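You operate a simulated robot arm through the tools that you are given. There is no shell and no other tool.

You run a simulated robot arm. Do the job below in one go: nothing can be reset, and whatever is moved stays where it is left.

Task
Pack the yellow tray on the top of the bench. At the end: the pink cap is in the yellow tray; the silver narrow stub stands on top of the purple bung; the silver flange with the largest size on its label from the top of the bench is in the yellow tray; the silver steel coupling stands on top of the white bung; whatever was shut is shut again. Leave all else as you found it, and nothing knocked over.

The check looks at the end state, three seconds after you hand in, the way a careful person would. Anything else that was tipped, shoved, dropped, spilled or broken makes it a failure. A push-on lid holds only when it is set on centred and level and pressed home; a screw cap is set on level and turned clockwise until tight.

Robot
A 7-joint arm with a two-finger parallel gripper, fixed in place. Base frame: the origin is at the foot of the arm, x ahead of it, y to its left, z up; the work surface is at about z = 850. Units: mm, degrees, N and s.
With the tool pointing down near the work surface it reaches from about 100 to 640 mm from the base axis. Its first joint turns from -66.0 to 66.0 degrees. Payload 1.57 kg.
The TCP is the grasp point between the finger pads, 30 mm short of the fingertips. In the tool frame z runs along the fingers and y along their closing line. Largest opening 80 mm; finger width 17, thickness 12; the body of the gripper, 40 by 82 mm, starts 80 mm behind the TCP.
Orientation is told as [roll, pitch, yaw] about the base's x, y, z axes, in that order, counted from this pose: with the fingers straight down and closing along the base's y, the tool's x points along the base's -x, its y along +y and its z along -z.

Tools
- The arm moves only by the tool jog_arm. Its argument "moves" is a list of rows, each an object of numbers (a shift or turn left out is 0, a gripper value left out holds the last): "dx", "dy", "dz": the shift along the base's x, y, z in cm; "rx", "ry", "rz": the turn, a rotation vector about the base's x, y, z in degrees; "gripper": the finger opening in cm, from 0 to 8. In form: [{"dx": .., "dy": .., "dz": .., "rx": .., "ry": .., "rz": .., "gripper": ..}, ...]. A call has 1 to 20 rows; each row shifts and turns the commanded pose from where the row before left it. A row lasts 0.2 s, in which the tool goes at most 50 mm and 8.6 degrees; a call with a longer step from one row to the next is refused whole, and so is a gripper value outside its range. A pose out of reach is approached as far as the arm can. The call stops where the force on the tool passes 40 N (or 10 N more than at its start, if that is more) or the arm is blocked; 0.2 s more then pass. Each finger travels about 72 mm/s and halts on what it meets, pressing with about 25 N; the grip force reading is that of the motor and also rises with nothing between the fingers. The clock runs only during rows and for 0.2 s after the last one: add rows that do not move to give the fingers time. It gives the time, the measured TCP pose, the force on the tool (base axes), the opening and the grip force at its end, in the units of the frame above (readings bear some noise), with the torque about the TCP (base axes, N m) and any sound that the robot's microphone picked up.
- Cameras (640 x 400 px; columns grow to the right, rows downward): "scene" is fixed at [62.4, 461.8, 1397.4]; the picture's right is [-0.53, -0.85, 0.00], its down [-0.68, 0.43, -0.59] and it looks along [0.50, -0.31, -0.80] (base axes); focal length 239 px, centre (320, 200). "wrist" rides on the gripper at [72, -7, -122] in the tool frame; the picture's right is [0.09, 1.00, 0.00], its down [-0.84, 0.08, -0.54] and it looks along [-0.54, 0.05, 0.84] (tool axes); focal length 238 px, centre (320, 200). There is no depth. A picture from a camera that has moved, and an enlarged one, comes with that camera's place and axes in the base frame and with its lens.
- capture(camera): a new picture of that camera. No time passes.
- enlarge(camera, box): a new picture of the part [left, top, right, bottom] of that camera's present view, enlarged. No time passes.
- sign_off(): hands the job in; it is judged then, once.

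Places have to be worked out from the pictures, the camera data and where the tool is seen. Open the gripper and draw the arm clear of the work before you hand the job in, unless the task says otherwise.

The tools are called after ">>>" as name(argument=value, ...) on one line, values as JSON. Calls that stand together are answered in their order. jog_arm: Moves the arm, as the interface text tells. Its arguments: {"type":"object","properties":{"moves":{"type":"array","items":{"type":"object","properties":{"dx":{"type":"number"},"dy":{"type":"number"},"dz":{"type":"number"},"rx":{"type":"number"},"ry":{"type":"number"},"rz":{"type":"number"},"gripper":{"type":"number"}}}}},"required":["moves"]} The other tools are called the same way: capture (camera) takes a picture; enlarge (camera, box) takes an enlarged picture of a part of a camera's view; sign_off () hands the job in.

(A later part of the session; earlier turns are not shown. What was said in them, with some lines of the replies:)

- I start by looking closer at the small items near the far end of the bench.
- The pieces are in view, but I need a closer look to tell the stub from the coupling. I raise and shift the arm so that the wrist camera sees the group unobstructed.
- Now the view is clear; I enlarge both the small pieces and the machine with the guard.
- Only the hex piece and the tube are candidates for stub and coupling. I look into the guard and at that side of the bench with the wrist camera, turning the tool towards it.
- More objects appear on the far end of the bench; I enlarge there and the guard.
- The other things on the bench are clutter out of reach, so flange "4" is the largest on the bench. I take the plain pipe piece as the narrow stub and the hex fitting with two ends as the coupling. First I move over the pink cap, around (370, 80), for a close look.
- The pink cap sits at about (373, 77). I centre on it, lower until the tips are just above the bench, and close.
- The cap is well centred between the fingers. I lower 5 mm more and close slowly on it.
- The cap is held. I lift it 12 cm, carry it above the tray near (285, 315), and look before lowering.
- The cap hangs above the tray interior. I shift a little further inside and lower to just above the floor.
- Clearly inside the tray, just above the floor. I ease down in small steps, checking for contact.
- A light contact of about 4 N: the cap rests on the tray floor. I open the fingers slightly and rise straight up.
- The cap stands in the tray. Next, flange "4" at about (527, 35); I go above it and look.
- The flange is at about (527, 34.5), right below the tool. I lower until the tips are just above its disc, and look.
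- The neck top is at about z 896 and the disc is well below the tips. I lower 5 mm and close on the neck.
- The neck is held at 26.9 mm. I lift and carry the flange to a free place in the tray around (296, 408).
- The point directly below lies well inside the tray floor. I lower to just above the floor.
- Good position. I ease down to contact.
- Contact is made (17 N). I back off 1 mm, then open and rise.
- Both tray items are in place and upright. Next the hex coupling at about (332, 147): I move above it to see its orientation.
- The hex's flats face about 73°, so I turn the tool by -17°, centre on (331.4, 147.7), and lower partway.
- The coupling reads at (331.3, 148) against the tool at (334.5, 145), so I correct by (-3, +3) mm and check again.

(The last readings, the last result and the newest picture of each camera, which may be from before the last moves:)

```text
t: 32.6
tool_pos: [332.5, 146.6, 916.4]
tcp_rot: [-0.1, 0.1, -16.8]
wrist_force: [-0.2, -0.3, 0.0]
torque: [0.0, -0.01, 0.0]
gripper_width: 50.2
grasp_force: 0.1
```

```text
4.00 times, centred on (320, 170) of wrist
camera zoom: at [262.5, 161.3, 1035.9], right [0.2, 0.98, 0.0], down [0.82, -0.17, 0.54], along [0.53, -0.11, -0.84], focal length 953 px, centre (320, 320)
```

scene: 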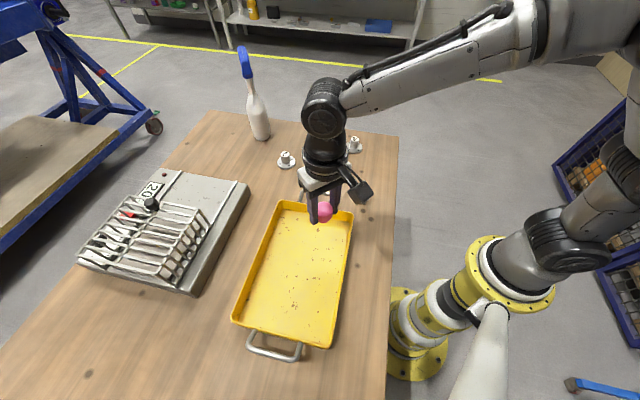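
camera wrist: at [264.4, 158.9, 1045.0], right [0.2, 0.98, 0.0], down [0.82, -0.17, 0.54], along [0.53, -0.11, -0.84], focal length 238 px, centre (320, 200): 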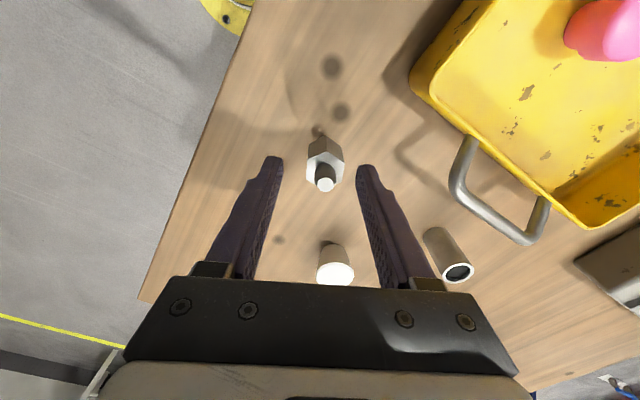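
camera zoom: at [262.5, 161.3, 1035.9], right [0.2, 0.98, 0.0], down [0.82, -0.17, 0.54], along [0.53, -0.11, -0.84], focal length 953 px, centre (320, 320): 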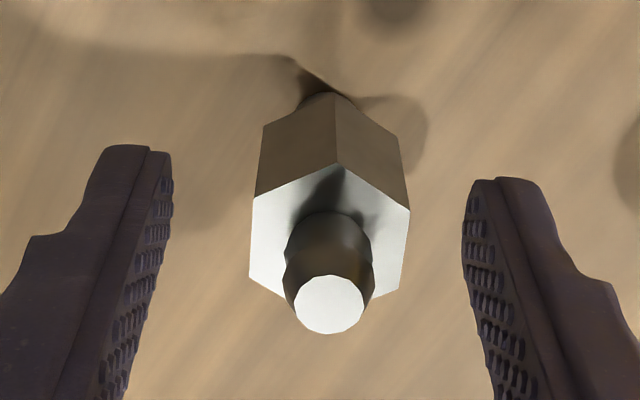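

The flats now line up with the fingers. A last 1 mm correction, then I lower to z≈890 and close.

>>> jog_arm(moves=[{"dx": -0.1, "dy": 0.1, "dz": -1.3}, {"dz": -1.2}, {}, {"gripper": 4}, {"gripper": 3}, {"gripper": 2}, {}, {}])

>>> capture(camera="wrist")

>>> enlarge(camera="scene", box=[320, 140, 400, 210])

```text
t: 34.4
tool_pos: [331.9, 147.7, 889.4]
tcp_rot: [0.0, 0.1, -16.8]
wrist_force: [0.3, 0.1, -0.6]
torque: [0.01, 0.02, 0.02]
gripper_width: 27.2
grasp_force: 24.5
```

```text
taken
camera wrist: at [260.5, 162.5, 1011.8], right [0.2, 0.98, 0.0], down [0.82, -0.17, 0.54], along [0.53, -0.11, -0.84], focal length 238 px, centre (320, 200)
```

wrist: 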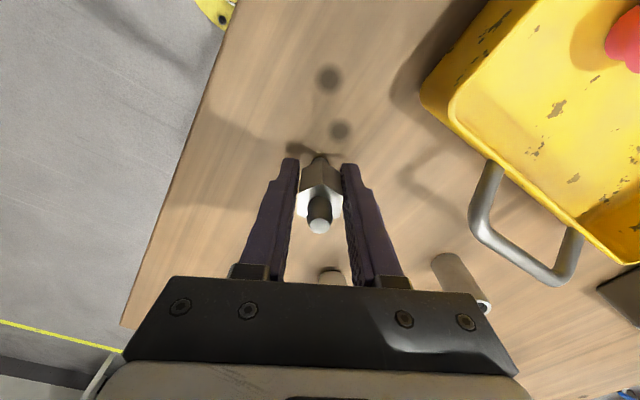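

```text
5.71 times, centred on (360, 175) of scene
camera zoom: at [62.4, 461.8, 1397.4], right [-0.53, -0.85, 0.0], down [-0.68, 0.43, -0.59], along [0.5, -0.31, -0.8], focal length 1364 px, centre (91, 343)
```

zoom: 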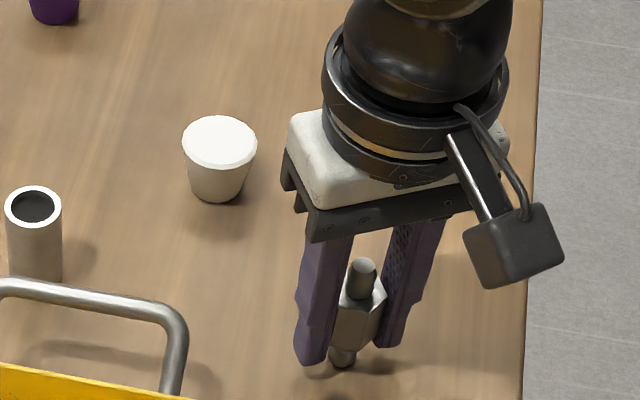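

The coupling is held across its flats; its foot is 39 mm below the TCP. I lift 10 cm and move above the white bung at about (456, 134) to measure it.

>>> jog_arm(moves=[{"dz": 2}, {"dz": 3}, {"dz": 4}, {"dz": 2}, {"dx": 3.1, "dy": -0.35}, {"dx": 3.1, "dy": -0.35}, {"dx": 3.1, "dy": -0.35}, {"dx": 3.1, "dy": -0.35}, {}, {}])

>>> capture(camera="wrist")

>>> enlarge(camera="wrist", box=[240, 80, 400, 180])

>>> enlarge(camera="scene", box=[290, 120, 400, 200])

```text
t: 36.6
tool_pos: [455.3, 132.8, 998.9]
tcp_rot: [0.0, 0.0, -16.9]
wrist_force: [1.2, 0.7, -1.5]
torque: [0.01, -0.01, -0.05]
gripper_width: 27.1
grasp_force: 24.6
```

```text
taken
camera wrist: at [385.6, 147.3, 1119.4], right [0.2, 0.98, 0.0], down [0.82, -0.17, 0.54], along [0.53, -0.11, -0.84], focal length 238 px, centre (320, 200)
```

wrist: 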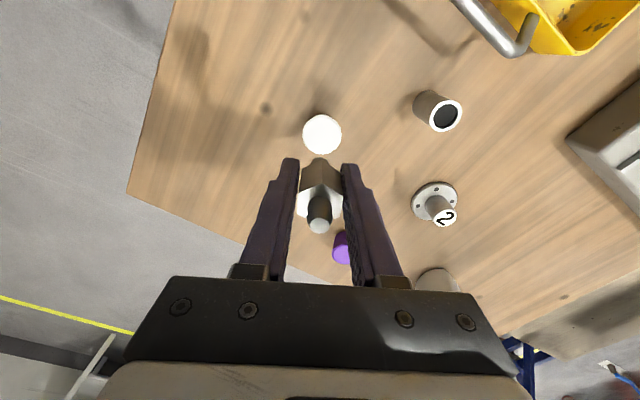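

```text
4.00 times, centred on (320, 130) of wrist
camera zoom: at [385.6, 147.3, 1119.4], right [0.2, 0.98, 0.0], down [0.82, -0.17, 0.54], along [0.53, -0.11, -0.84], focal length 953 px, centre (320, 480)
```

zoom: 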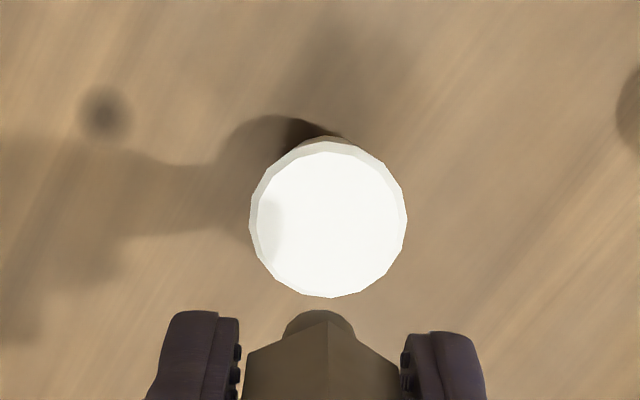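

```text
5.00 times, centred on (345, 160) of scene
camera zoom: at [62.5, 461.8, 1397.4], right [-0.53, -0.85, 0.0], down [-0.68, 0.43, -0.59], along [0.5, -0.31, -0.8], focal length 1193 px, centre (195, 400)
```

zoom: 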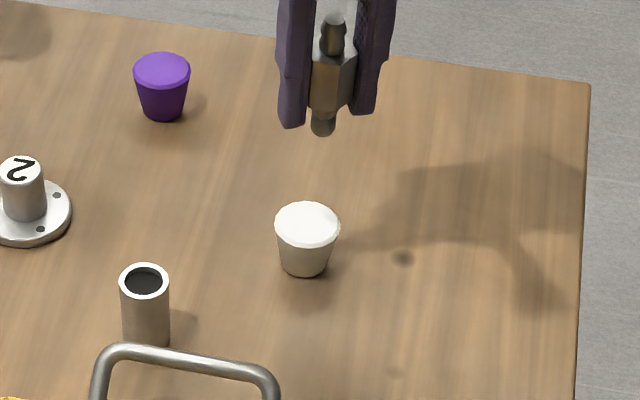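

The white bung's top is centred near (458, 134.3) at z≈883. I correct the tool by (+2, +1.3) mm and lower until the foot is about 8 mm above it.

>>> jog_arm(moves=[{"dx": 0.2, "dy": 0.13}, {"dz": -3}, {"dz": -2}, {"dz": -1.5}, {}, {}])

>>> enlarge(camera="wrist", box=[240, 110, 400, 240])

>>> enlarge(camera="scene", box=[300, 120, 380, 190])

```text
t: 38.0
tool_pos: [457.5, 135.5, 935.3]
tcp_rot: [0.0, 0.0, -16.9]
wrist_force: [0.6, 0.4, -0.7]
torque: [0.03, -0.01, 0.0]
gripper_width: 27.1
grasp_force: 24.6
```

```text
3.08 times, centred on (320, 175) of wrist
camera zoom: at [387.2, 150.2, 1055.7], right [0.2, 0.98, 0.0], down [0.82, -0.17, 0.54], along [0.53, -0.11, -0.84], focal length 733 px, centre (320, 277)
```

zoom: 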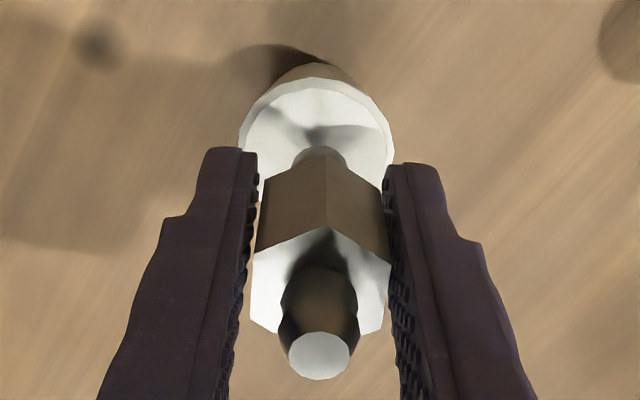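

```text
5.71 times, centred on (340, 155) of scene
camera zoom: at [62.5, 461.8, 1397.4], right [-0.53, -0.85, 0.0], down [-0.68, 0.43, -0.59], along [0.5, -0.31, -0.8], focal length 1364 px, centre (206, 457)
```

zoom: 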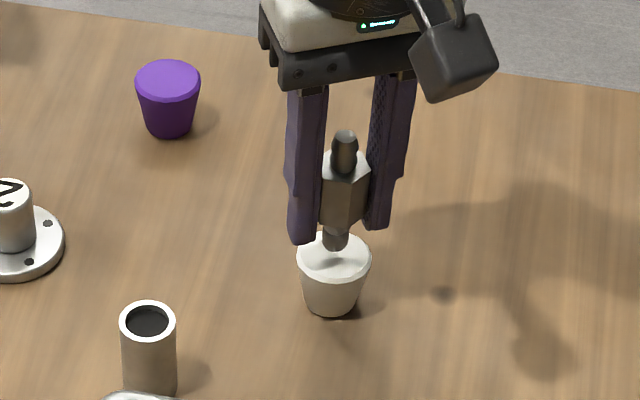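

The foot is centred over the bung. I go down slowly to contact.

>>> jog_arm(moves=[{"dz": -0.5}, {"dz": -0.3}, {}])

>>> enlarge(camera="scene", box=[300, 130, 380, 190])

```text
t: 38.8
tool_pos: [455.7, 136.2, 927.4]
tcp_rot: [0.0, 0.0, -16.8]
wrist_force: [1.0, -0.5, -1.4]
torque: [-0.03, 0.04, 0.01]
gripper_width: 27.2
grasp_force: 24.9
```

```text
6.67 times, centred on (340, 160) of scene
camera zoom: at [62.4, 461.8, 1397.4], right [-0.53, -0.85, 0.0], down [-0.68, 0.43, -0.59], along [0.5, -0.31, -0.8], focal length 1591 px, centre (187, 467)
```

zoom: 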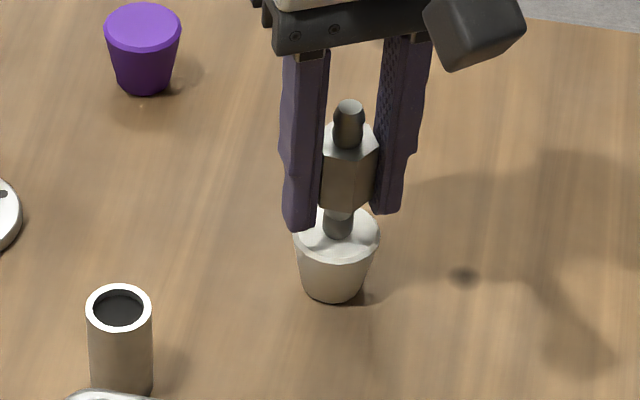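

>>> jog_arm(moves=[{"dz": -0.2}, {}])

```text
t: 39.4
tool_pos: [457.0, 135.4, 925.0]
tcp_rot: [0.0, -0.1, -16.8]
wrist_force: [-1.9, -0.4, 7.6]
torque: [0.0, 0.04, 0.0]
gripper_width: 27.1
grasp_force: 25.1
```

Contact at about 7.6 N. I check the pose before releasing.

>>> enlarge(camera="scene", box=[300, 130, 380, 190])

>>> enlarge(camera="wrist", box=[240, 110, 400, 240])

```text
6.67 times, centred on (340, 160) of scene
camera zoom: at [62.3, 461.8, 1397.5], right [-0.53, -0.85, 0.0], down [-0.68, 0.43, -0.59], along [0.5, -0.31, -0.8], focal length 1591 px, centre (187, 467)
```

zoom: 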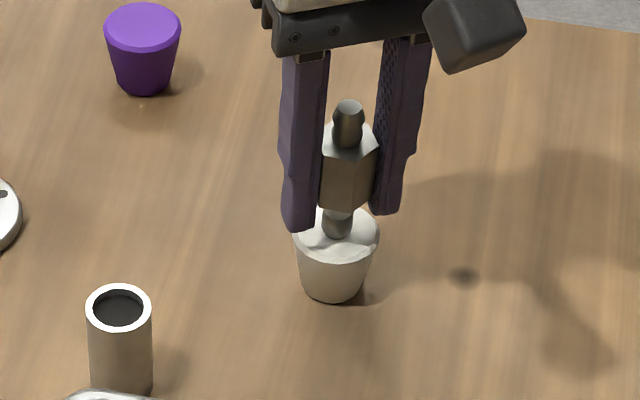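

```text
3.08 times, centred on (320, 175) of wrist
camera zoom: at [386.9, 149.4, 1047.2], right [0.2, 0.98, 0.0], down [0.82, -0.17, 0.54], along [0.53, -0.11, -0.84], focal length 733 px, centre (320, 277)
```

zoom: 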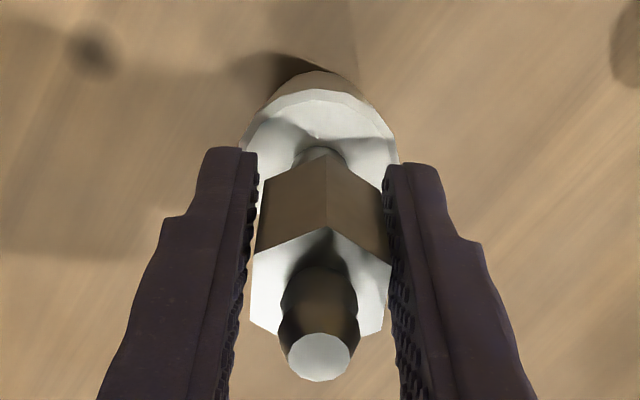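

Foot is centred on the bung and upright. I relieve 1 mm, open gently a little, pause, and check before leaving.

>>> jog_arm(moves=[{"dz": 0.08}, {}, {"gripper": 3.0}, {"gripper": 3.6}, {"gripper": 4.4}, {}])

>>> enlarge(camera="scene", box=[300, 130, 380, 190])

>>> enlarge(camera="wrist", box=[240, 110, 400, 240])

```text
t: 40.8
tool_pos: [456.8, 135.7, 925.6]
tcp_rot: [0.0, 0.0, -16.8]
wrist_force: [0.5, 1.6, -0.2]
torque: [0.03, 0.0, -0.01]
gripper_width: 44.1
grasp_force: 0.1
```

```text
6.67 times, centred on (340, 160) of scene
camera zoom: at [62.4, 461.8, 1397.4], right [-0.53, -0.85, 0.0], down [-0.68, 0.43, -0.59], along [0.5, -0.31, -0.8], focal length 1591 px, centre (187, 467)
```

zoom: 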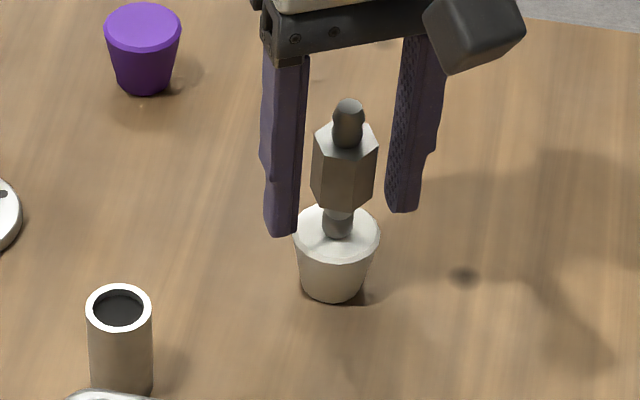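

```text
3.08 times, centred on (320, 175) of wrist
camera zoom: at [387.0, 149.4, 1046.8], right [0.2, 0.98, 0.0], down [0.82, -0.17, 0.54], along [0.53, -0.11, -0.84], focal length 733 px, centre (320, 277)
```

zoom: 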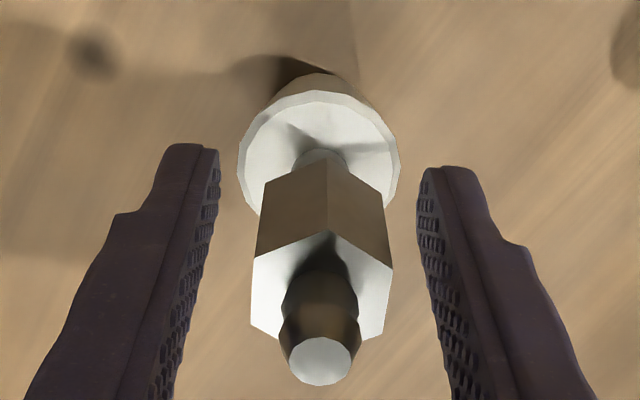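

The coupling stands on the white bung. I rise clear and go toward the purple bung, near the edge of reach at about (624, 136), to measure it and test the reach while empty.

>>> jog_arm(moves=[{"dz": 2}, {"dz": 3}, {"dz": 4}, {"dz": 3}, {"dx": 3, "rz": 8.4}, {"dx": 3, "rz": 8.4}, {"dx": 3}, {"dx": 3}, {}, {}])

>>> capture(camera="wrist")

>>> capture(camera="scene")

```text
t: 43.0
tool_pos: [575.2, 134.4, 1043.8]
tcp_rot: [0.1, 0.1, 0.0]
wrist_force: [0.1, 0.0, -0.3]
torque: [0.01, -0.01, 0.01]
gripper_width: 44.3
grasp_force: 0.1
```

```text
taken
camera wrist: at [504.8, 128.9, 1165.6], right [-0.09, 1.0, 0.0], down [0.84, 0.08, 0.54], along [0.54, 0.05, -0.84], focal length 238 px, centre (320, 200)
```

wrist: 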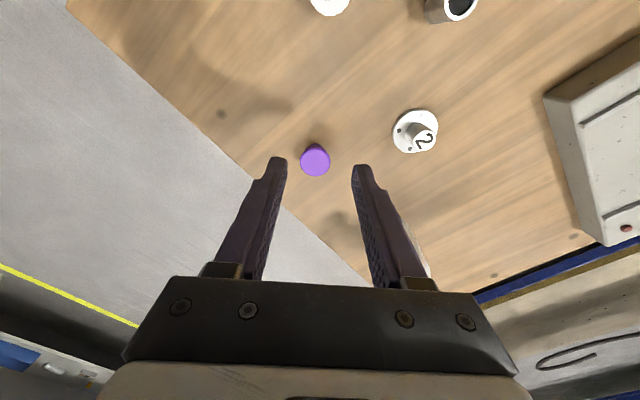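

```text
taken
```

scene: 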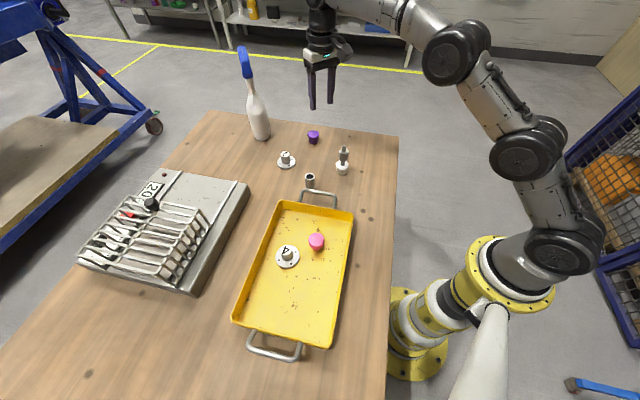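

Purple bung top reads at about (622, 134.5). I test the reach: go over it and down to z≈960 (tips stay 4 cm above it).

>>> jog_arm(moves=[{"dx": 2.3}, {"dx": 2.3}, {"dz": -3}, {"dz": -3}, {"dz": -2}, {}, {}])

>>> enlarge(camera="wrist", box=[240, 80, 400, 200])

>>> enlarge(camera="scene", box=[240, 80, 360, 180])

```text
t: 44.6
tool_pos: [603.5, 130.6, 959.8]
tcp_rot: [-0.1, 0.0, 0.0]
wrist_force: [-0.7, 0.0, -0.1]
torque: [0.02, 0.01, -0.02]
gripper_width: 44.0
grasp_force: 0.1
out of reach, approached as far as the arm can: row 2
```

```text
3.33 times, centred on (320, 140) of wrist
camera zoom: at [531.6, 124.3, 1079.5], right [-0.09, 1.0, 0.0], down [0.84, 0.08, 0.54], along [0.54, 0.05, -0.84], focal length 794 px, centre (320, 400)
```

zoom: 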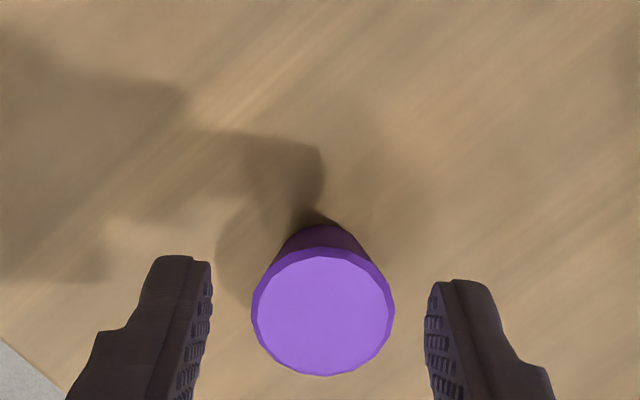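

```text
4.00 times, centred on (300, 130) of scene
camera zoom: at [62.4, 461.8, 1397.4], right [-0.53, -0.85, 0.0], down [-0.68, 0.43, -0.59], along [0.5, -0.31, -0.8], focal length 955 px, centre (400, 480)
```

zoom: 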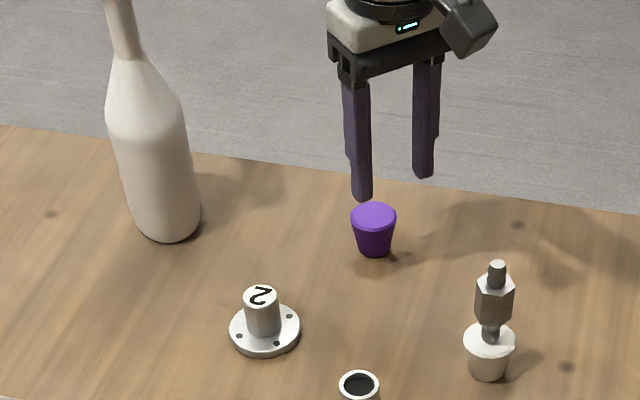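

The arm was stopped short at the higher level. At this lower height I try the remaining 2 cm outward.

>>> jog_arm(moves=[{"dz": -1}, {"dx": 1.0, "dy": 0.2}, {"dx": 1.0, "dy": 0.2}, {}, {}])

>>> enlarge(camera="wrist", box=[240, 80, 400, 200])

```text
t: 45.8
tool_pos: [622.4, 134.7, 950.7]
tcp_rot: [0.0, -0.1, 0.0]
wrist_force: [0.1, 0.0, -0.1]
torque: [0.02, 0.02, -0.02]
gripper_width: 44.1
grasp_force: 0.0
```

```text
3.33 times, centred on (320, 140) of wrist
camera zoom: at [551.3, 128.3, 1070.8], right [-0.09, 1.0, 0.0], down [0.84, 0.08, 0.54], along [0.54, 0.05, -0.84], focal length 794 px, centre (320, 400)
```

zoom: 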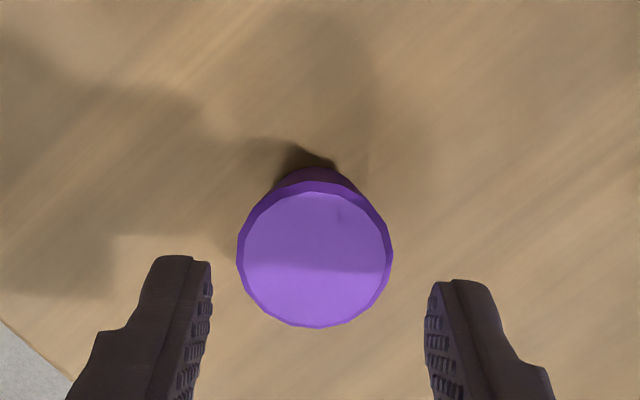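

Reached here. The bung's top centre looks about 5 mm further out, near (627, 134). I test that point at a slightly lower height.

>>> jog_arm(moves=[{"dz": -1.2}, {"dx": 0.5, "dy": -0.1}, {}, {}])

>>> enlarge(camera="wrist", box=[240, 80, 400, 200])

>>> enlarge(camera="scene", box=[270, 90, 350, 160])

```text
t: 46.8
tool_pos: [628.1, 134.2, 938.5]
tcp_rot: [0.1, 0.0, 0.1]
wrist_force: [-0.2, -0.1, 0.4]
torque: [0.0, -0.03, 0.0]
gripper_width: 43.9
grasp_force: 0.0
```

```text
3.33 times, centred on (320, 140) of wrist
camera zoom: at [556.2, 127.7, 1058.5], right [-0.09, 1.0, 0.0], down [0.84, 0.08, 0.54], along [0.54, 0.05, -0.84], focal length 794 px, centre (320, 400)
```

zoom: 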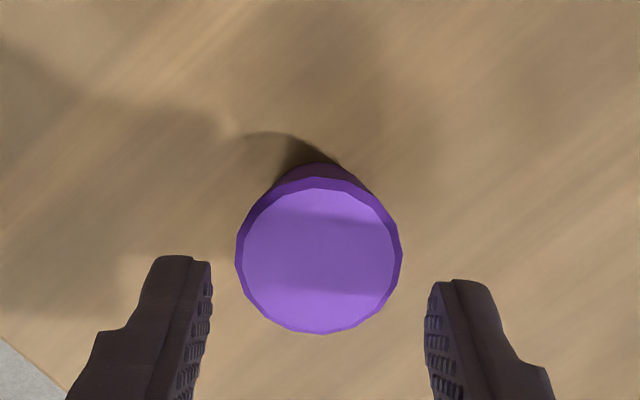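

```text
5.71 times, centred on (310, 125) of scene
camera zoom: at [62.4, 461.8, 1397.4], right [-0.53, -0.85, 0.0], down [-0.68, 0.43, -0.59], along [0.5, -0.31, -0.8], focal length 1364 px, centre (377, 629)
```

zoom: 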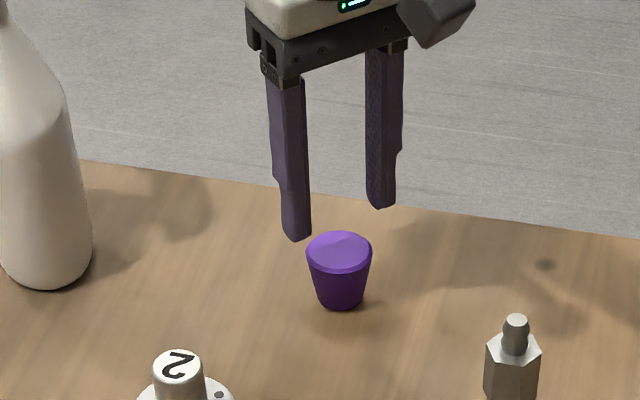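

The arm reaches (628, 134) at this height and the bung is centred under the tool. Now I retreat and go above the pipe stub at about (459, 248).

>>> jog_arm(moves=[{"dx": -2, "dz": 2}, {"dx": -2, "dz": 2}, {"dx": -2, "dz": 2}, {"dx": -2.7, "dy": 2.85}, {"dx": -2.7, "dy": 2.85}, {"dx": -2.7, "dy": 2.85}, {"dx": -2.8, "dy": 2.85}, {}, {}])

>>> capture(camera="wrist")

>>> enlarge(camera="wrist", box=[240, 80, 400, 200])

>>> enlarge(camera="scene", box=[270, 140, 370, 220])

```text
t: 48.8
tool_pos: [458.5, 248.1, 998.0]
tcp_rot: [0.0, 0.0, 0.0]
wrist_force: [0.3, -0.3, -0.8]
torque: [-0.03, 0.02, 0.02]
gripper_width: 44.0
grasp_force: 0.1
```

```text
taken
camera wrist: at [387.9, 241.7, 1118.9], right [-0.09, 1.0, 0.0], down [0.84, 0.08, 0.54], along [0.54, 0.05, -0.84], focal length 238 px, centre (320, 200)
```

wrist: 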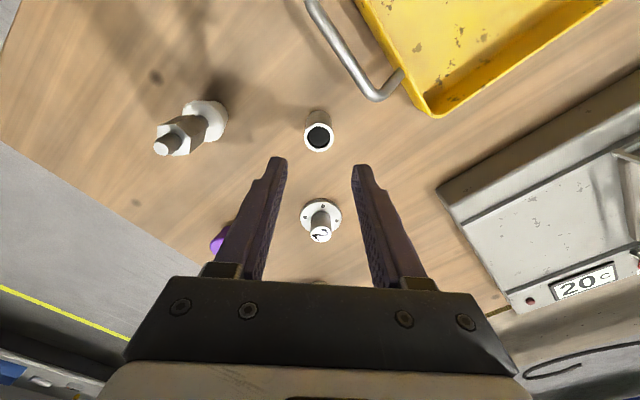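

```text
3.33 times, centred on (320, 140) of wrist
camera zoom: at [387.9, 241.7, 1118.9], right [-0.09, 1.0, 0.0], down [0.84, 0.08, 0.54], along [0.54, 0.05, -0.84], focal length 794 px, centre (320, 400)
```

zoom: 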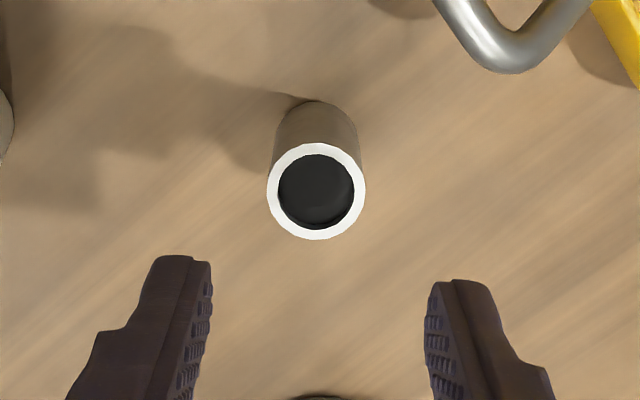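

```text
5.00 times, centred on (320, 180) of scene
camera zoom: at [62.4, 461.8, 1397.4], right [-0.53, -0.85, 0.0], down [-0.68, 0.43, -0.59], along [0.5, -0.31, -0.8], focal length 1193 px, centre (320, 300)
```

zoom: 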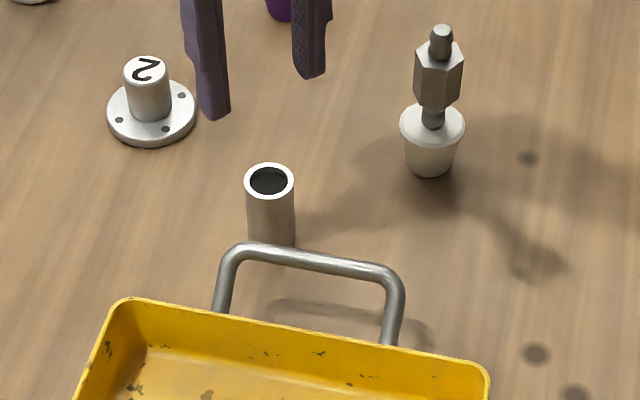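

The stub is at about (459, 247). I shift 1.5 mm, lower most of the way, and check clearance from the tray handle.

>>> jog_arm(moves=[{"dy": -0.15, "dz": -3}, {"dz": -3}, {"dz": -2}, {"dz": -2}, {}, {}])

>>> capture(camera="wrist")

>>> enlarge(camera="scene", box=[270, 140, 370, 220])

```text
t: 50.2
tool_pos: [459.5, 248.3, 896.2]
tcp_rot: [0.0, 0.0, 0.0]
wrist_force: [0.0, -0.3, -0.4]
torque: [-0.04, 0.0, -0.02]
gripper_width: 44.1
grasp_force: 0.0
```

```text
taken
camera wrist: at [387.6, 240.7, 1017.6], right [-0.09, 1.0, 0.0], down [0.84, 0.08, 0.54], along [0.54, 0.05, -0.84], focal length 238 px, centre (320, 200)
```

wrist: 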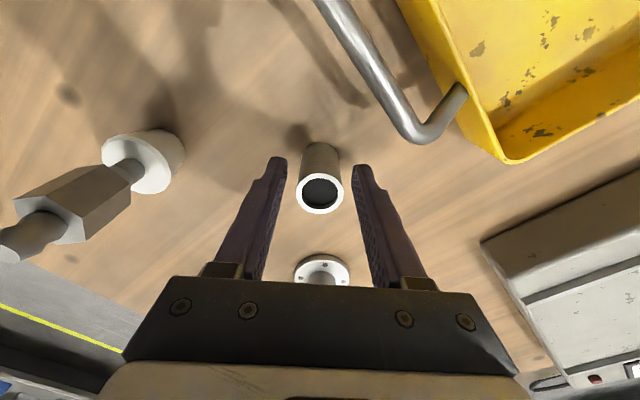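

```text
5.00 times, centred on (320, 180) of scene
camera zoom: at [62.4, 461.8, 1397.4], right [-0.53, -0.85, 0.0], down [-0.68, 0.43, -0.59], along [0.5, -0.31, -0.8], focal length 1193 px, centre (320, 300)
```

zoom: 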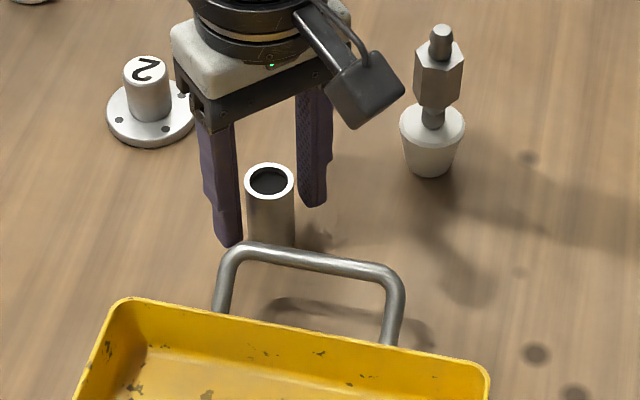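

Centred with clearance. I lower 10 mm and close on the stub.

>>> jog_arm(moves=[{"dz": -1.0}, {}, {"gripper": 3.6}, {"gripper": 2.8}, {"gripper": 2}, {}, {}])

>>> enlarge(camera="wrist", box=[240, 110, 400, 230])

>>> enlarge(camera="scene", box=[270, 140, 370, 220])

```text
t: 51.8
tool_pos: [459.7, 247.5, 887.6]
tcp_rot: [0.1, 0.0, 0.0]
wrist_force: [-0.3, -0.7, -1.1]
torque: [0.03, 0.02, 0.01]
gripper_width: 26.6
grasp_force: 24.9
```

```text
3.33 times, centred on (320, 170) of wrist
camera zoom: at [388.1, 240.7, 1008.3], right [-0.09, 1.0, 0.0], down [0.84, 0.08, 0.54], along [0.54, 0.05, -0.84], focal length 794 px, centre (320, 300)
```

zoom: 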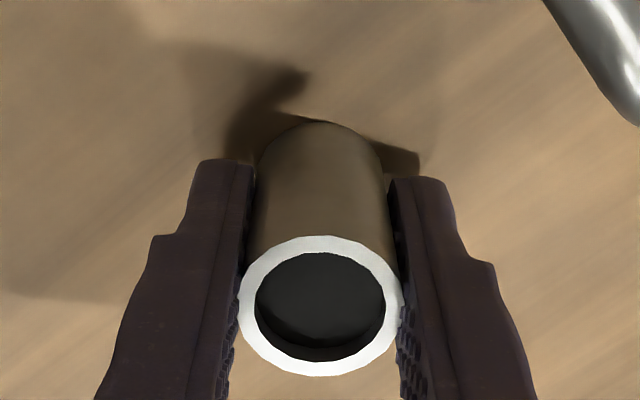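

```text
5.00 times, centred on (320, 180) of scene
camera zoom: at [62.4, 461.8, 1397.4], right [-0.53, -0.85, 0.0], down [-0.68, 0.43, -0.59], along [0.5, -0.31, -0.8], focal length 1193 px, centre (320, 300)
```

zoom: 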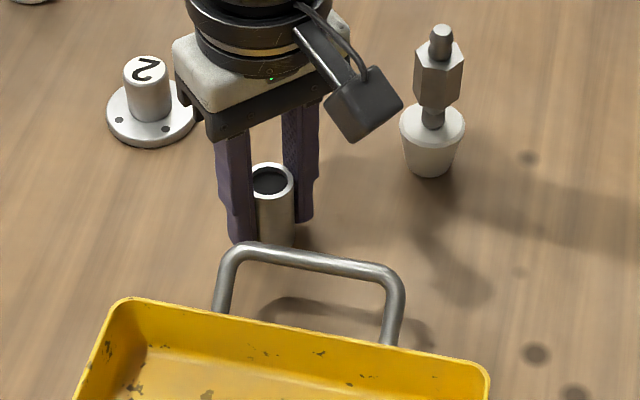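

The stub is held at 26.6 mm, foot about 36.5 mm below the TCP. I lift it, carry it toward the purple bung stopping short, then approach at z≈943.

>>> jog_arm(moves=[{"dz": 2}, {"dz": 3}, {"dz": 3}, {"dz": 1.5}, {"dx": 3.5, "dy": -2.5}, {"dx": 3.5, "dy": -2.5}, {"dx": 3.5, "dy": -2.5}, {"dx": 3.5, "dy": -2.5}, {"dz": -2}, {"dz": -2}, {}, {}])

>>> capture(camera="wrist")

>>> enlarge(camera="scene", box=[260, 90, 360, 170])

```text
t: 54.4
tool_pos: [599.9, 147.2, 941.6]
tcp_rot: [0.1, 0.1, 0.0]
wrist_force: [-0.1, 0.0, 0.3]
torque: [-0.02, 0.0, -0.01]
gripper_width: 26.4
grasp_force: 24.7
```

```text
taken
camera wrist: at [528.5, 140.1, 1062.3], right [-0.09, 1.0, 0.0], down [0.84, 0.08, 0.54], along [0.54, 0.05, -0.84], focal length 238 px, centre (320, 200)
```

wrist: 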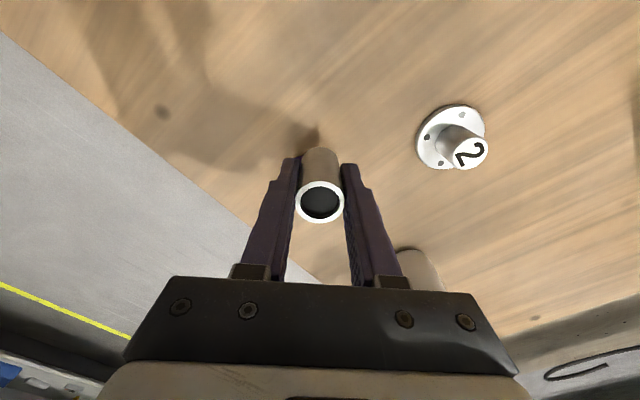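

```text
5.00 times, centred on (310, 130) of scene
camera zoom: at [62.5, 461.8, 1397.4], right [-0.53, -0.85, 0.0], down [-0.68, 0.43, -0.59], along [0.5, -0.31, -0.8], focal length 1193 px, centre (370, 550)
```

zoom: 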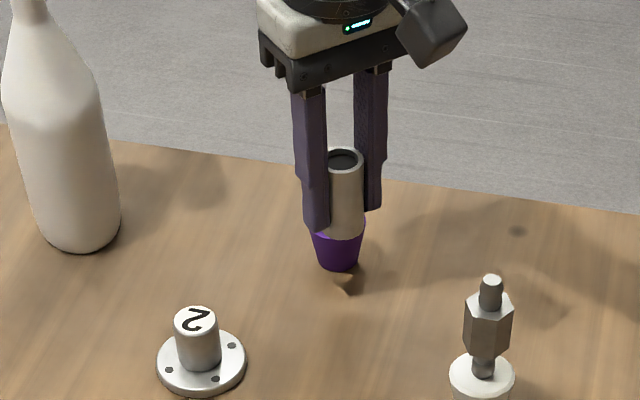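

Tube bottom is about 19 mm above the bung top. I move out over the bung.

>>> jog_arm(moves=[{"dx": 1.4, "dy": -0.65}, {"dx": 1.4, "dy": -0.65}, {}, {}, {}])

>>> enlarge(camera="wrist", box=[240, 110, 400, 230])

>>> enlarge(camera="scene", box=[280, 100, 350, 160])

```text
t: 55.6
tool_pos: [626.0, 134.7, 941.7]
tcp_rot: [0.0, 0.0, 0.0]
wrist_force: [0.3, 0.3, -1.0]
torque: [0.03, 0.0, 0.0]
gripper_width: 26.3
grasp_force: 24.7
```

```text
3.33 times, centred on (320, 170) of wrist
camera zoom: at [555.1, 128.1, 1062.7], right [-0.09, 1.0, 0.0], down [0.84, 0.08, 0.54], along [0.54, 0.05, -0.84], focal length 794 px, centre (320, 300)
```

zoom: 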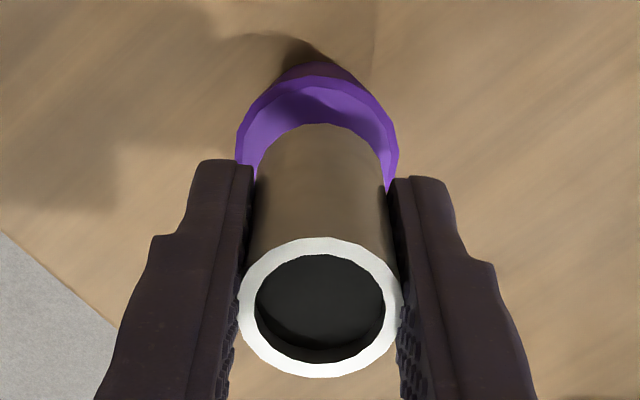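

```text
6.67 times, centred on (315, 130) of scene
camera zoom: at [62.5, 461.8, 1397.4], right [-0.53, -0.85, 0.0], down [-0.68, 0.43, -0.59], along [0.5, -0.31, -0.8], focal length 1591 px, centre (353, 667)
```

zoom: 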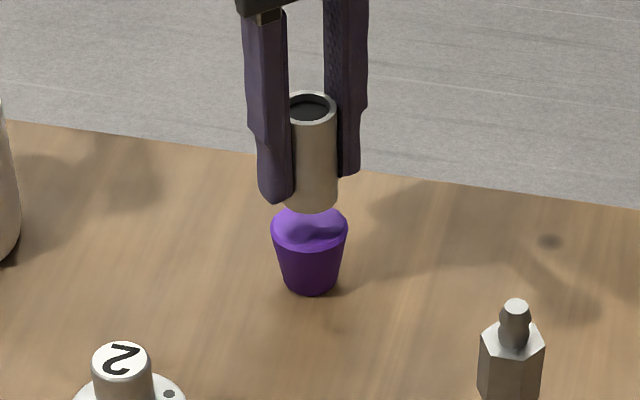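

Both views show the stub centred over the bung to within ~2 mm. I nudge 1 mm outward and lower toward contact.

>>> jog_arm(moves=[{"dx": 0.12}, {"dz": -0.7}, {"dz": -0.5}, {}, {}])

>>> enlarge(camera="scene", box=[280, 100, 350, 160])

>>> enlarge(camera="wrist", box=[240, 110, 400, 230])

```text
t: 56.8
tool_pos: [628.4, 134.1, 930.3]
tcp_rot: [0.0, 0.0, -0.1]
wrist_force: [0.2, -0.4, -0.4]
torque: [-0.03, -0.01, -0.02]
gripper_width: 26.6
grasp_force: 25.0
```

```text
6.67 times, centred on (315, 130) of scene
camera zoom: at [62.4, 461.8, 1397.4], right [-0.53, -0.85, 0.0], down [-0.68, 0.43, -0.59], along [0.5, -0.31, -0.8], focal length 1591 px, centre (353, 667)
```

zoom: 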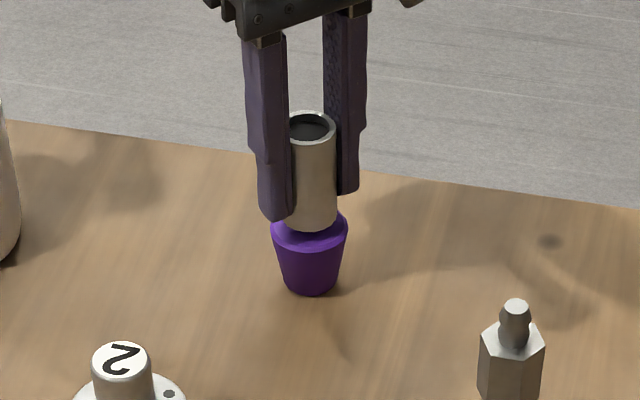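

```text
3.33 times, centred on (320, 170) of wrist
camera zoom: at [556.6, 127.7, 1050.8], right [-0.09, 1.0, 0.0], down [0.84, 0.08, 0.54], along [0.54, 0.05, -0.84], focal length 794 px, centre (320, 300)
```

zoom: 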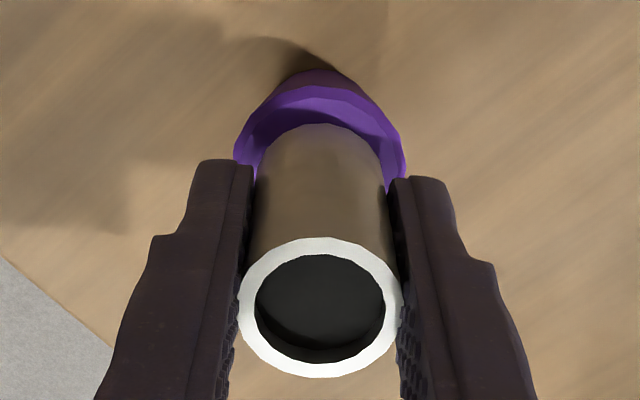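

>>> jog_arm(moves=[{"dz": -0.3}, {"dz": -0.2}, {}])

```text
t: 57.6
tool_pos: [628.1, 133.3, 923.8]
tcp_rot: [0.0, -0.1, 0.0]
wrist_force: [0.4, 0.5, 0.5]
torque: [0.01, 0.03, 0.03]
gripper_width: 26.5
grasp_force: 24.7
```

>>> jog_arm(moves=[{"dz": -0.15}, {}])

```text
t: 58.2
tool_pos: [628.3, 133.3, 924.1]
tcp_rot: [0.0, 0.0, 0.0]
wrist_force: [-1.2, -0.4, 1.5]
torque: [0.01, 0.02, 0.0]
gripper_width: 26.1
grasp_force: 24.8
```

>>> jog_arm(moves=[{"dz": -0.1}, {}])

>>> enlarge(camera="scene", box=[280, 100, 350, 160])

>>> enlarge(camera="wrist", box=[240, 110, 400, 230])

```text
t: 58.8
tool_pos: [628.7, 133.6, 922.2]
tcp_rot: [0.0, -0.1, 0.0]
wrist_force: [-1.7, -0.2, 5.9]
torque: [-0.03, 0.06, 0.03]
gripper_width: 26.4
grasp_force: 25.0
```

```text
6.67 times, centred on (315, 130) of scene
camera zoom: at [62.3, 461.8, 1397.5], right [-0.53, -0.85, 0.0], down [-0.68, 0.43, -0.59], along [0.5, -0.31, -0.8], focal length 1591 px, centre (353, 667)
```

zoom: 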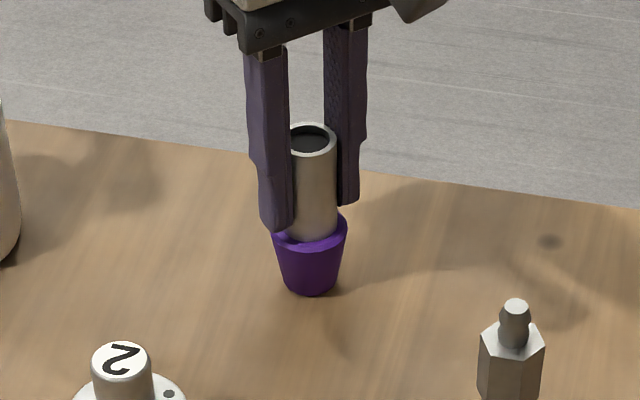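

```text
3.33 times, centred on (320, 170) of wrist
camera zoom: at [557.0, 127.0, 1043.8], right [-0.09, 1.0, 0.0], down [0.84, 0.08, 0.54], along [0.54, 0.05, -0.84], focal length 794 px, centre (320, 300)
```

zoom: 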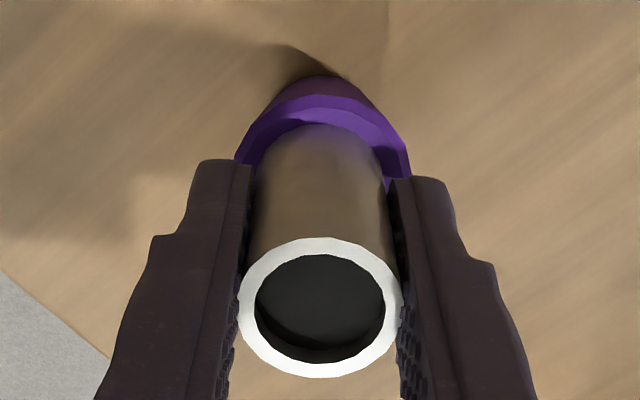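

Contact at 6 N with the stub centred and upright. I relieve slightly and open gently.

>>> jog_arm(moves=[{"dz": 0.06}, {}, {"gripper": 2.9}, {"gripper": 3.5}, {"gripper": 4.2}, {}])

>>> enlarge(camera="scene", box=[280, 100, 350, 160])

>>> enlarge(camera="wrist", box=[240, 110, 400, 230])

```text
t: 60.2
tool_pos: [628.6, 133.4, 923.3]
tcp_rot: [0.1, 0.0, 0.1]
wrist_force: [-0.8, 1.0, 0.2]
torque: [-0.01, 0.01, -0.01]
gripper_width: 42.1
grasp_force: 0.0
```

```text
6.67 times, centred on (315, 130) of scene
camera zoom: at [62.4, 461.8, 1397.4], right [-0.53, -0.85, 0.0], down [-0.68, 0.43, -0.59], along [0.5, -0.31, -0.8], focal length 1591 px, centre (353, 667)
```

zoom: 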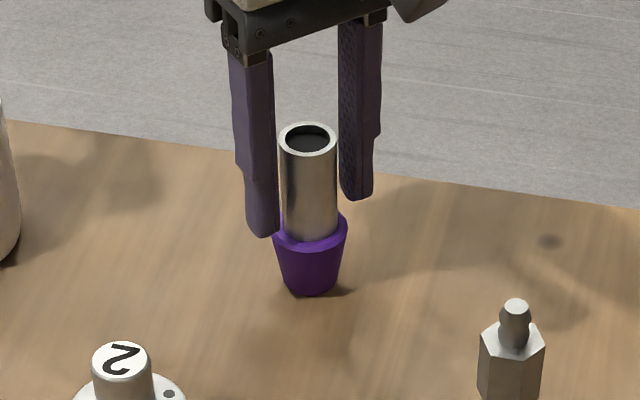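

```text
3.33 times, centred on (320, 170) of wrist
camera zoom: at [557.1, 127.0, 1043.9], right [-0.09, 1.0, 0.0], down [0.84, 0.08, 0.54], along [0.54, 0.05, -0.84], focal length 794 px, centre (320, 300)
```

zoom: 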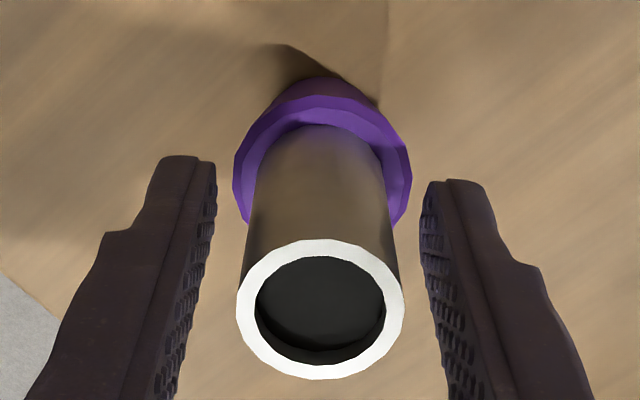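

The stub stands freely. Rising straight up could exceed reach, so I open wider, then withdraw inward along x (fingers flank the stub in y), then go up and home.

>>> jog_arm(moves=[{"gripper": 6}, {}, {"dx": -1}, {"dx": -2}, {"dx": -3}, {"dx": -3, "dz": 1}, {"dz": 4}, {"dz": 4}, {"dx": -3, "dz": 4}, {"dx": -4, "dy": -2, "dz": 2}, {"dx": -4, "dy": -3}, {"dx": -4, "dy": -3}, {}, {}])

>>> capture(camera="scene")

>>> enlarge(camera="scene", box=[240, 110, 400, 210])

>>> capture(camera="wrist")

```text
t: 63.2
tool_pos: [387.9, 54.7, 1074.1]
tcp_rot: [0.0, -0.1, -0.1]
wrist_force: [0.7, 0.0, -0.3]
torque: [0.02, 0.03, -0.03]
gripper_width: 60.2
grasp_force: 0.1
```

```text
taken
```

scene: 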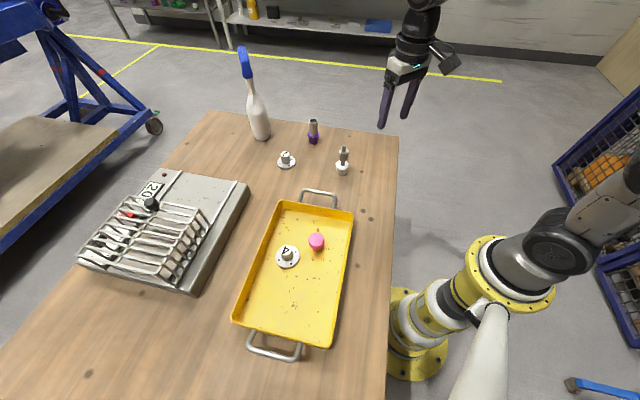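

```text
4.00 times, centred on (320, 160) of scene
camera zoom: at [62.4, 461.8, 1397.4], right [-0.53, -0.85, 0.0], down [-0.68, 0.43, -0.59], along [0.5, -0.31, -0.8], focal length 955 px, centre (320, 360)
```

zoom: 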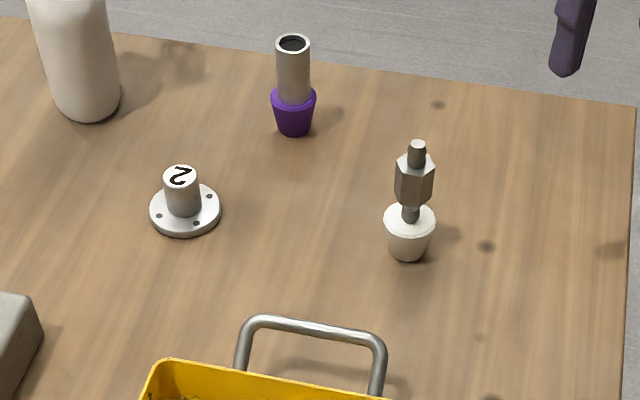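

```text
taken
camera wrist: at [316.3, 47.2, 1195.0], right [-0.09, 1.0, 0.0], down [0.84, 0.08, 0.54], along [0.54, 0.05, -0.84], focal length 238 px, centre (320, 200)
```

wrist: 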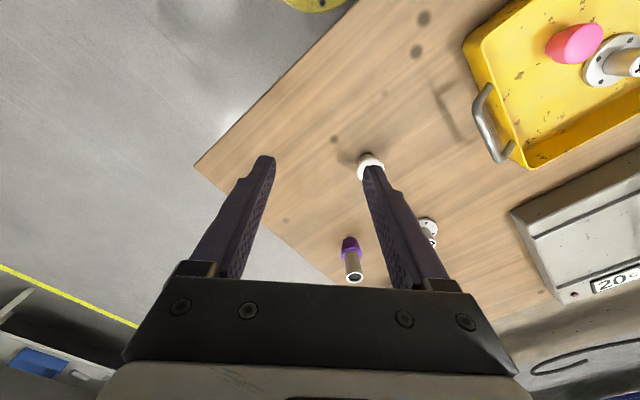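

The pictures show:
- The pink cap and flange "4" are in the tray.
- The pipe stub stands on the purple bung, and the hex coupling stands on the white bung.
- Flange "2", the bottle and the guard look as they were, and I never opened anything.

The gripper is open and the arm is clear, so I hand the job in.

>>> sign_off()

```text
The job is handed in.
```

I finished the job and handed it in, but one choice was a judgement call: which silver piece is the stub and which is the coupling. Nothing on them said so. I took the plain pipe piece as the "narrow stub" and the hex fitting as the "steel coupling". If those names are meant the other way round, the two pieces are on the wrong bungs.

The last pictures before I handed in showed:

- **Pink cap:** standing in the yellow tray.
- **Flange:** the one labelled 4 is in the tray. The only other flange I could see on the bench is labelled 2, and I left it where it was.
- **Stub:** the pipe piece stands upright on the purple bung.
- **Coupling:** the hex fitting stands upright on the white bung.
- **Everything else:** I opened nothing, so nothing needed shutting, and nothing was knocked over.

I set the flange down a little firmly: about 17 N when it touched the tray floor, and I then eased off. The gripper is open and the arm is clear of the work.
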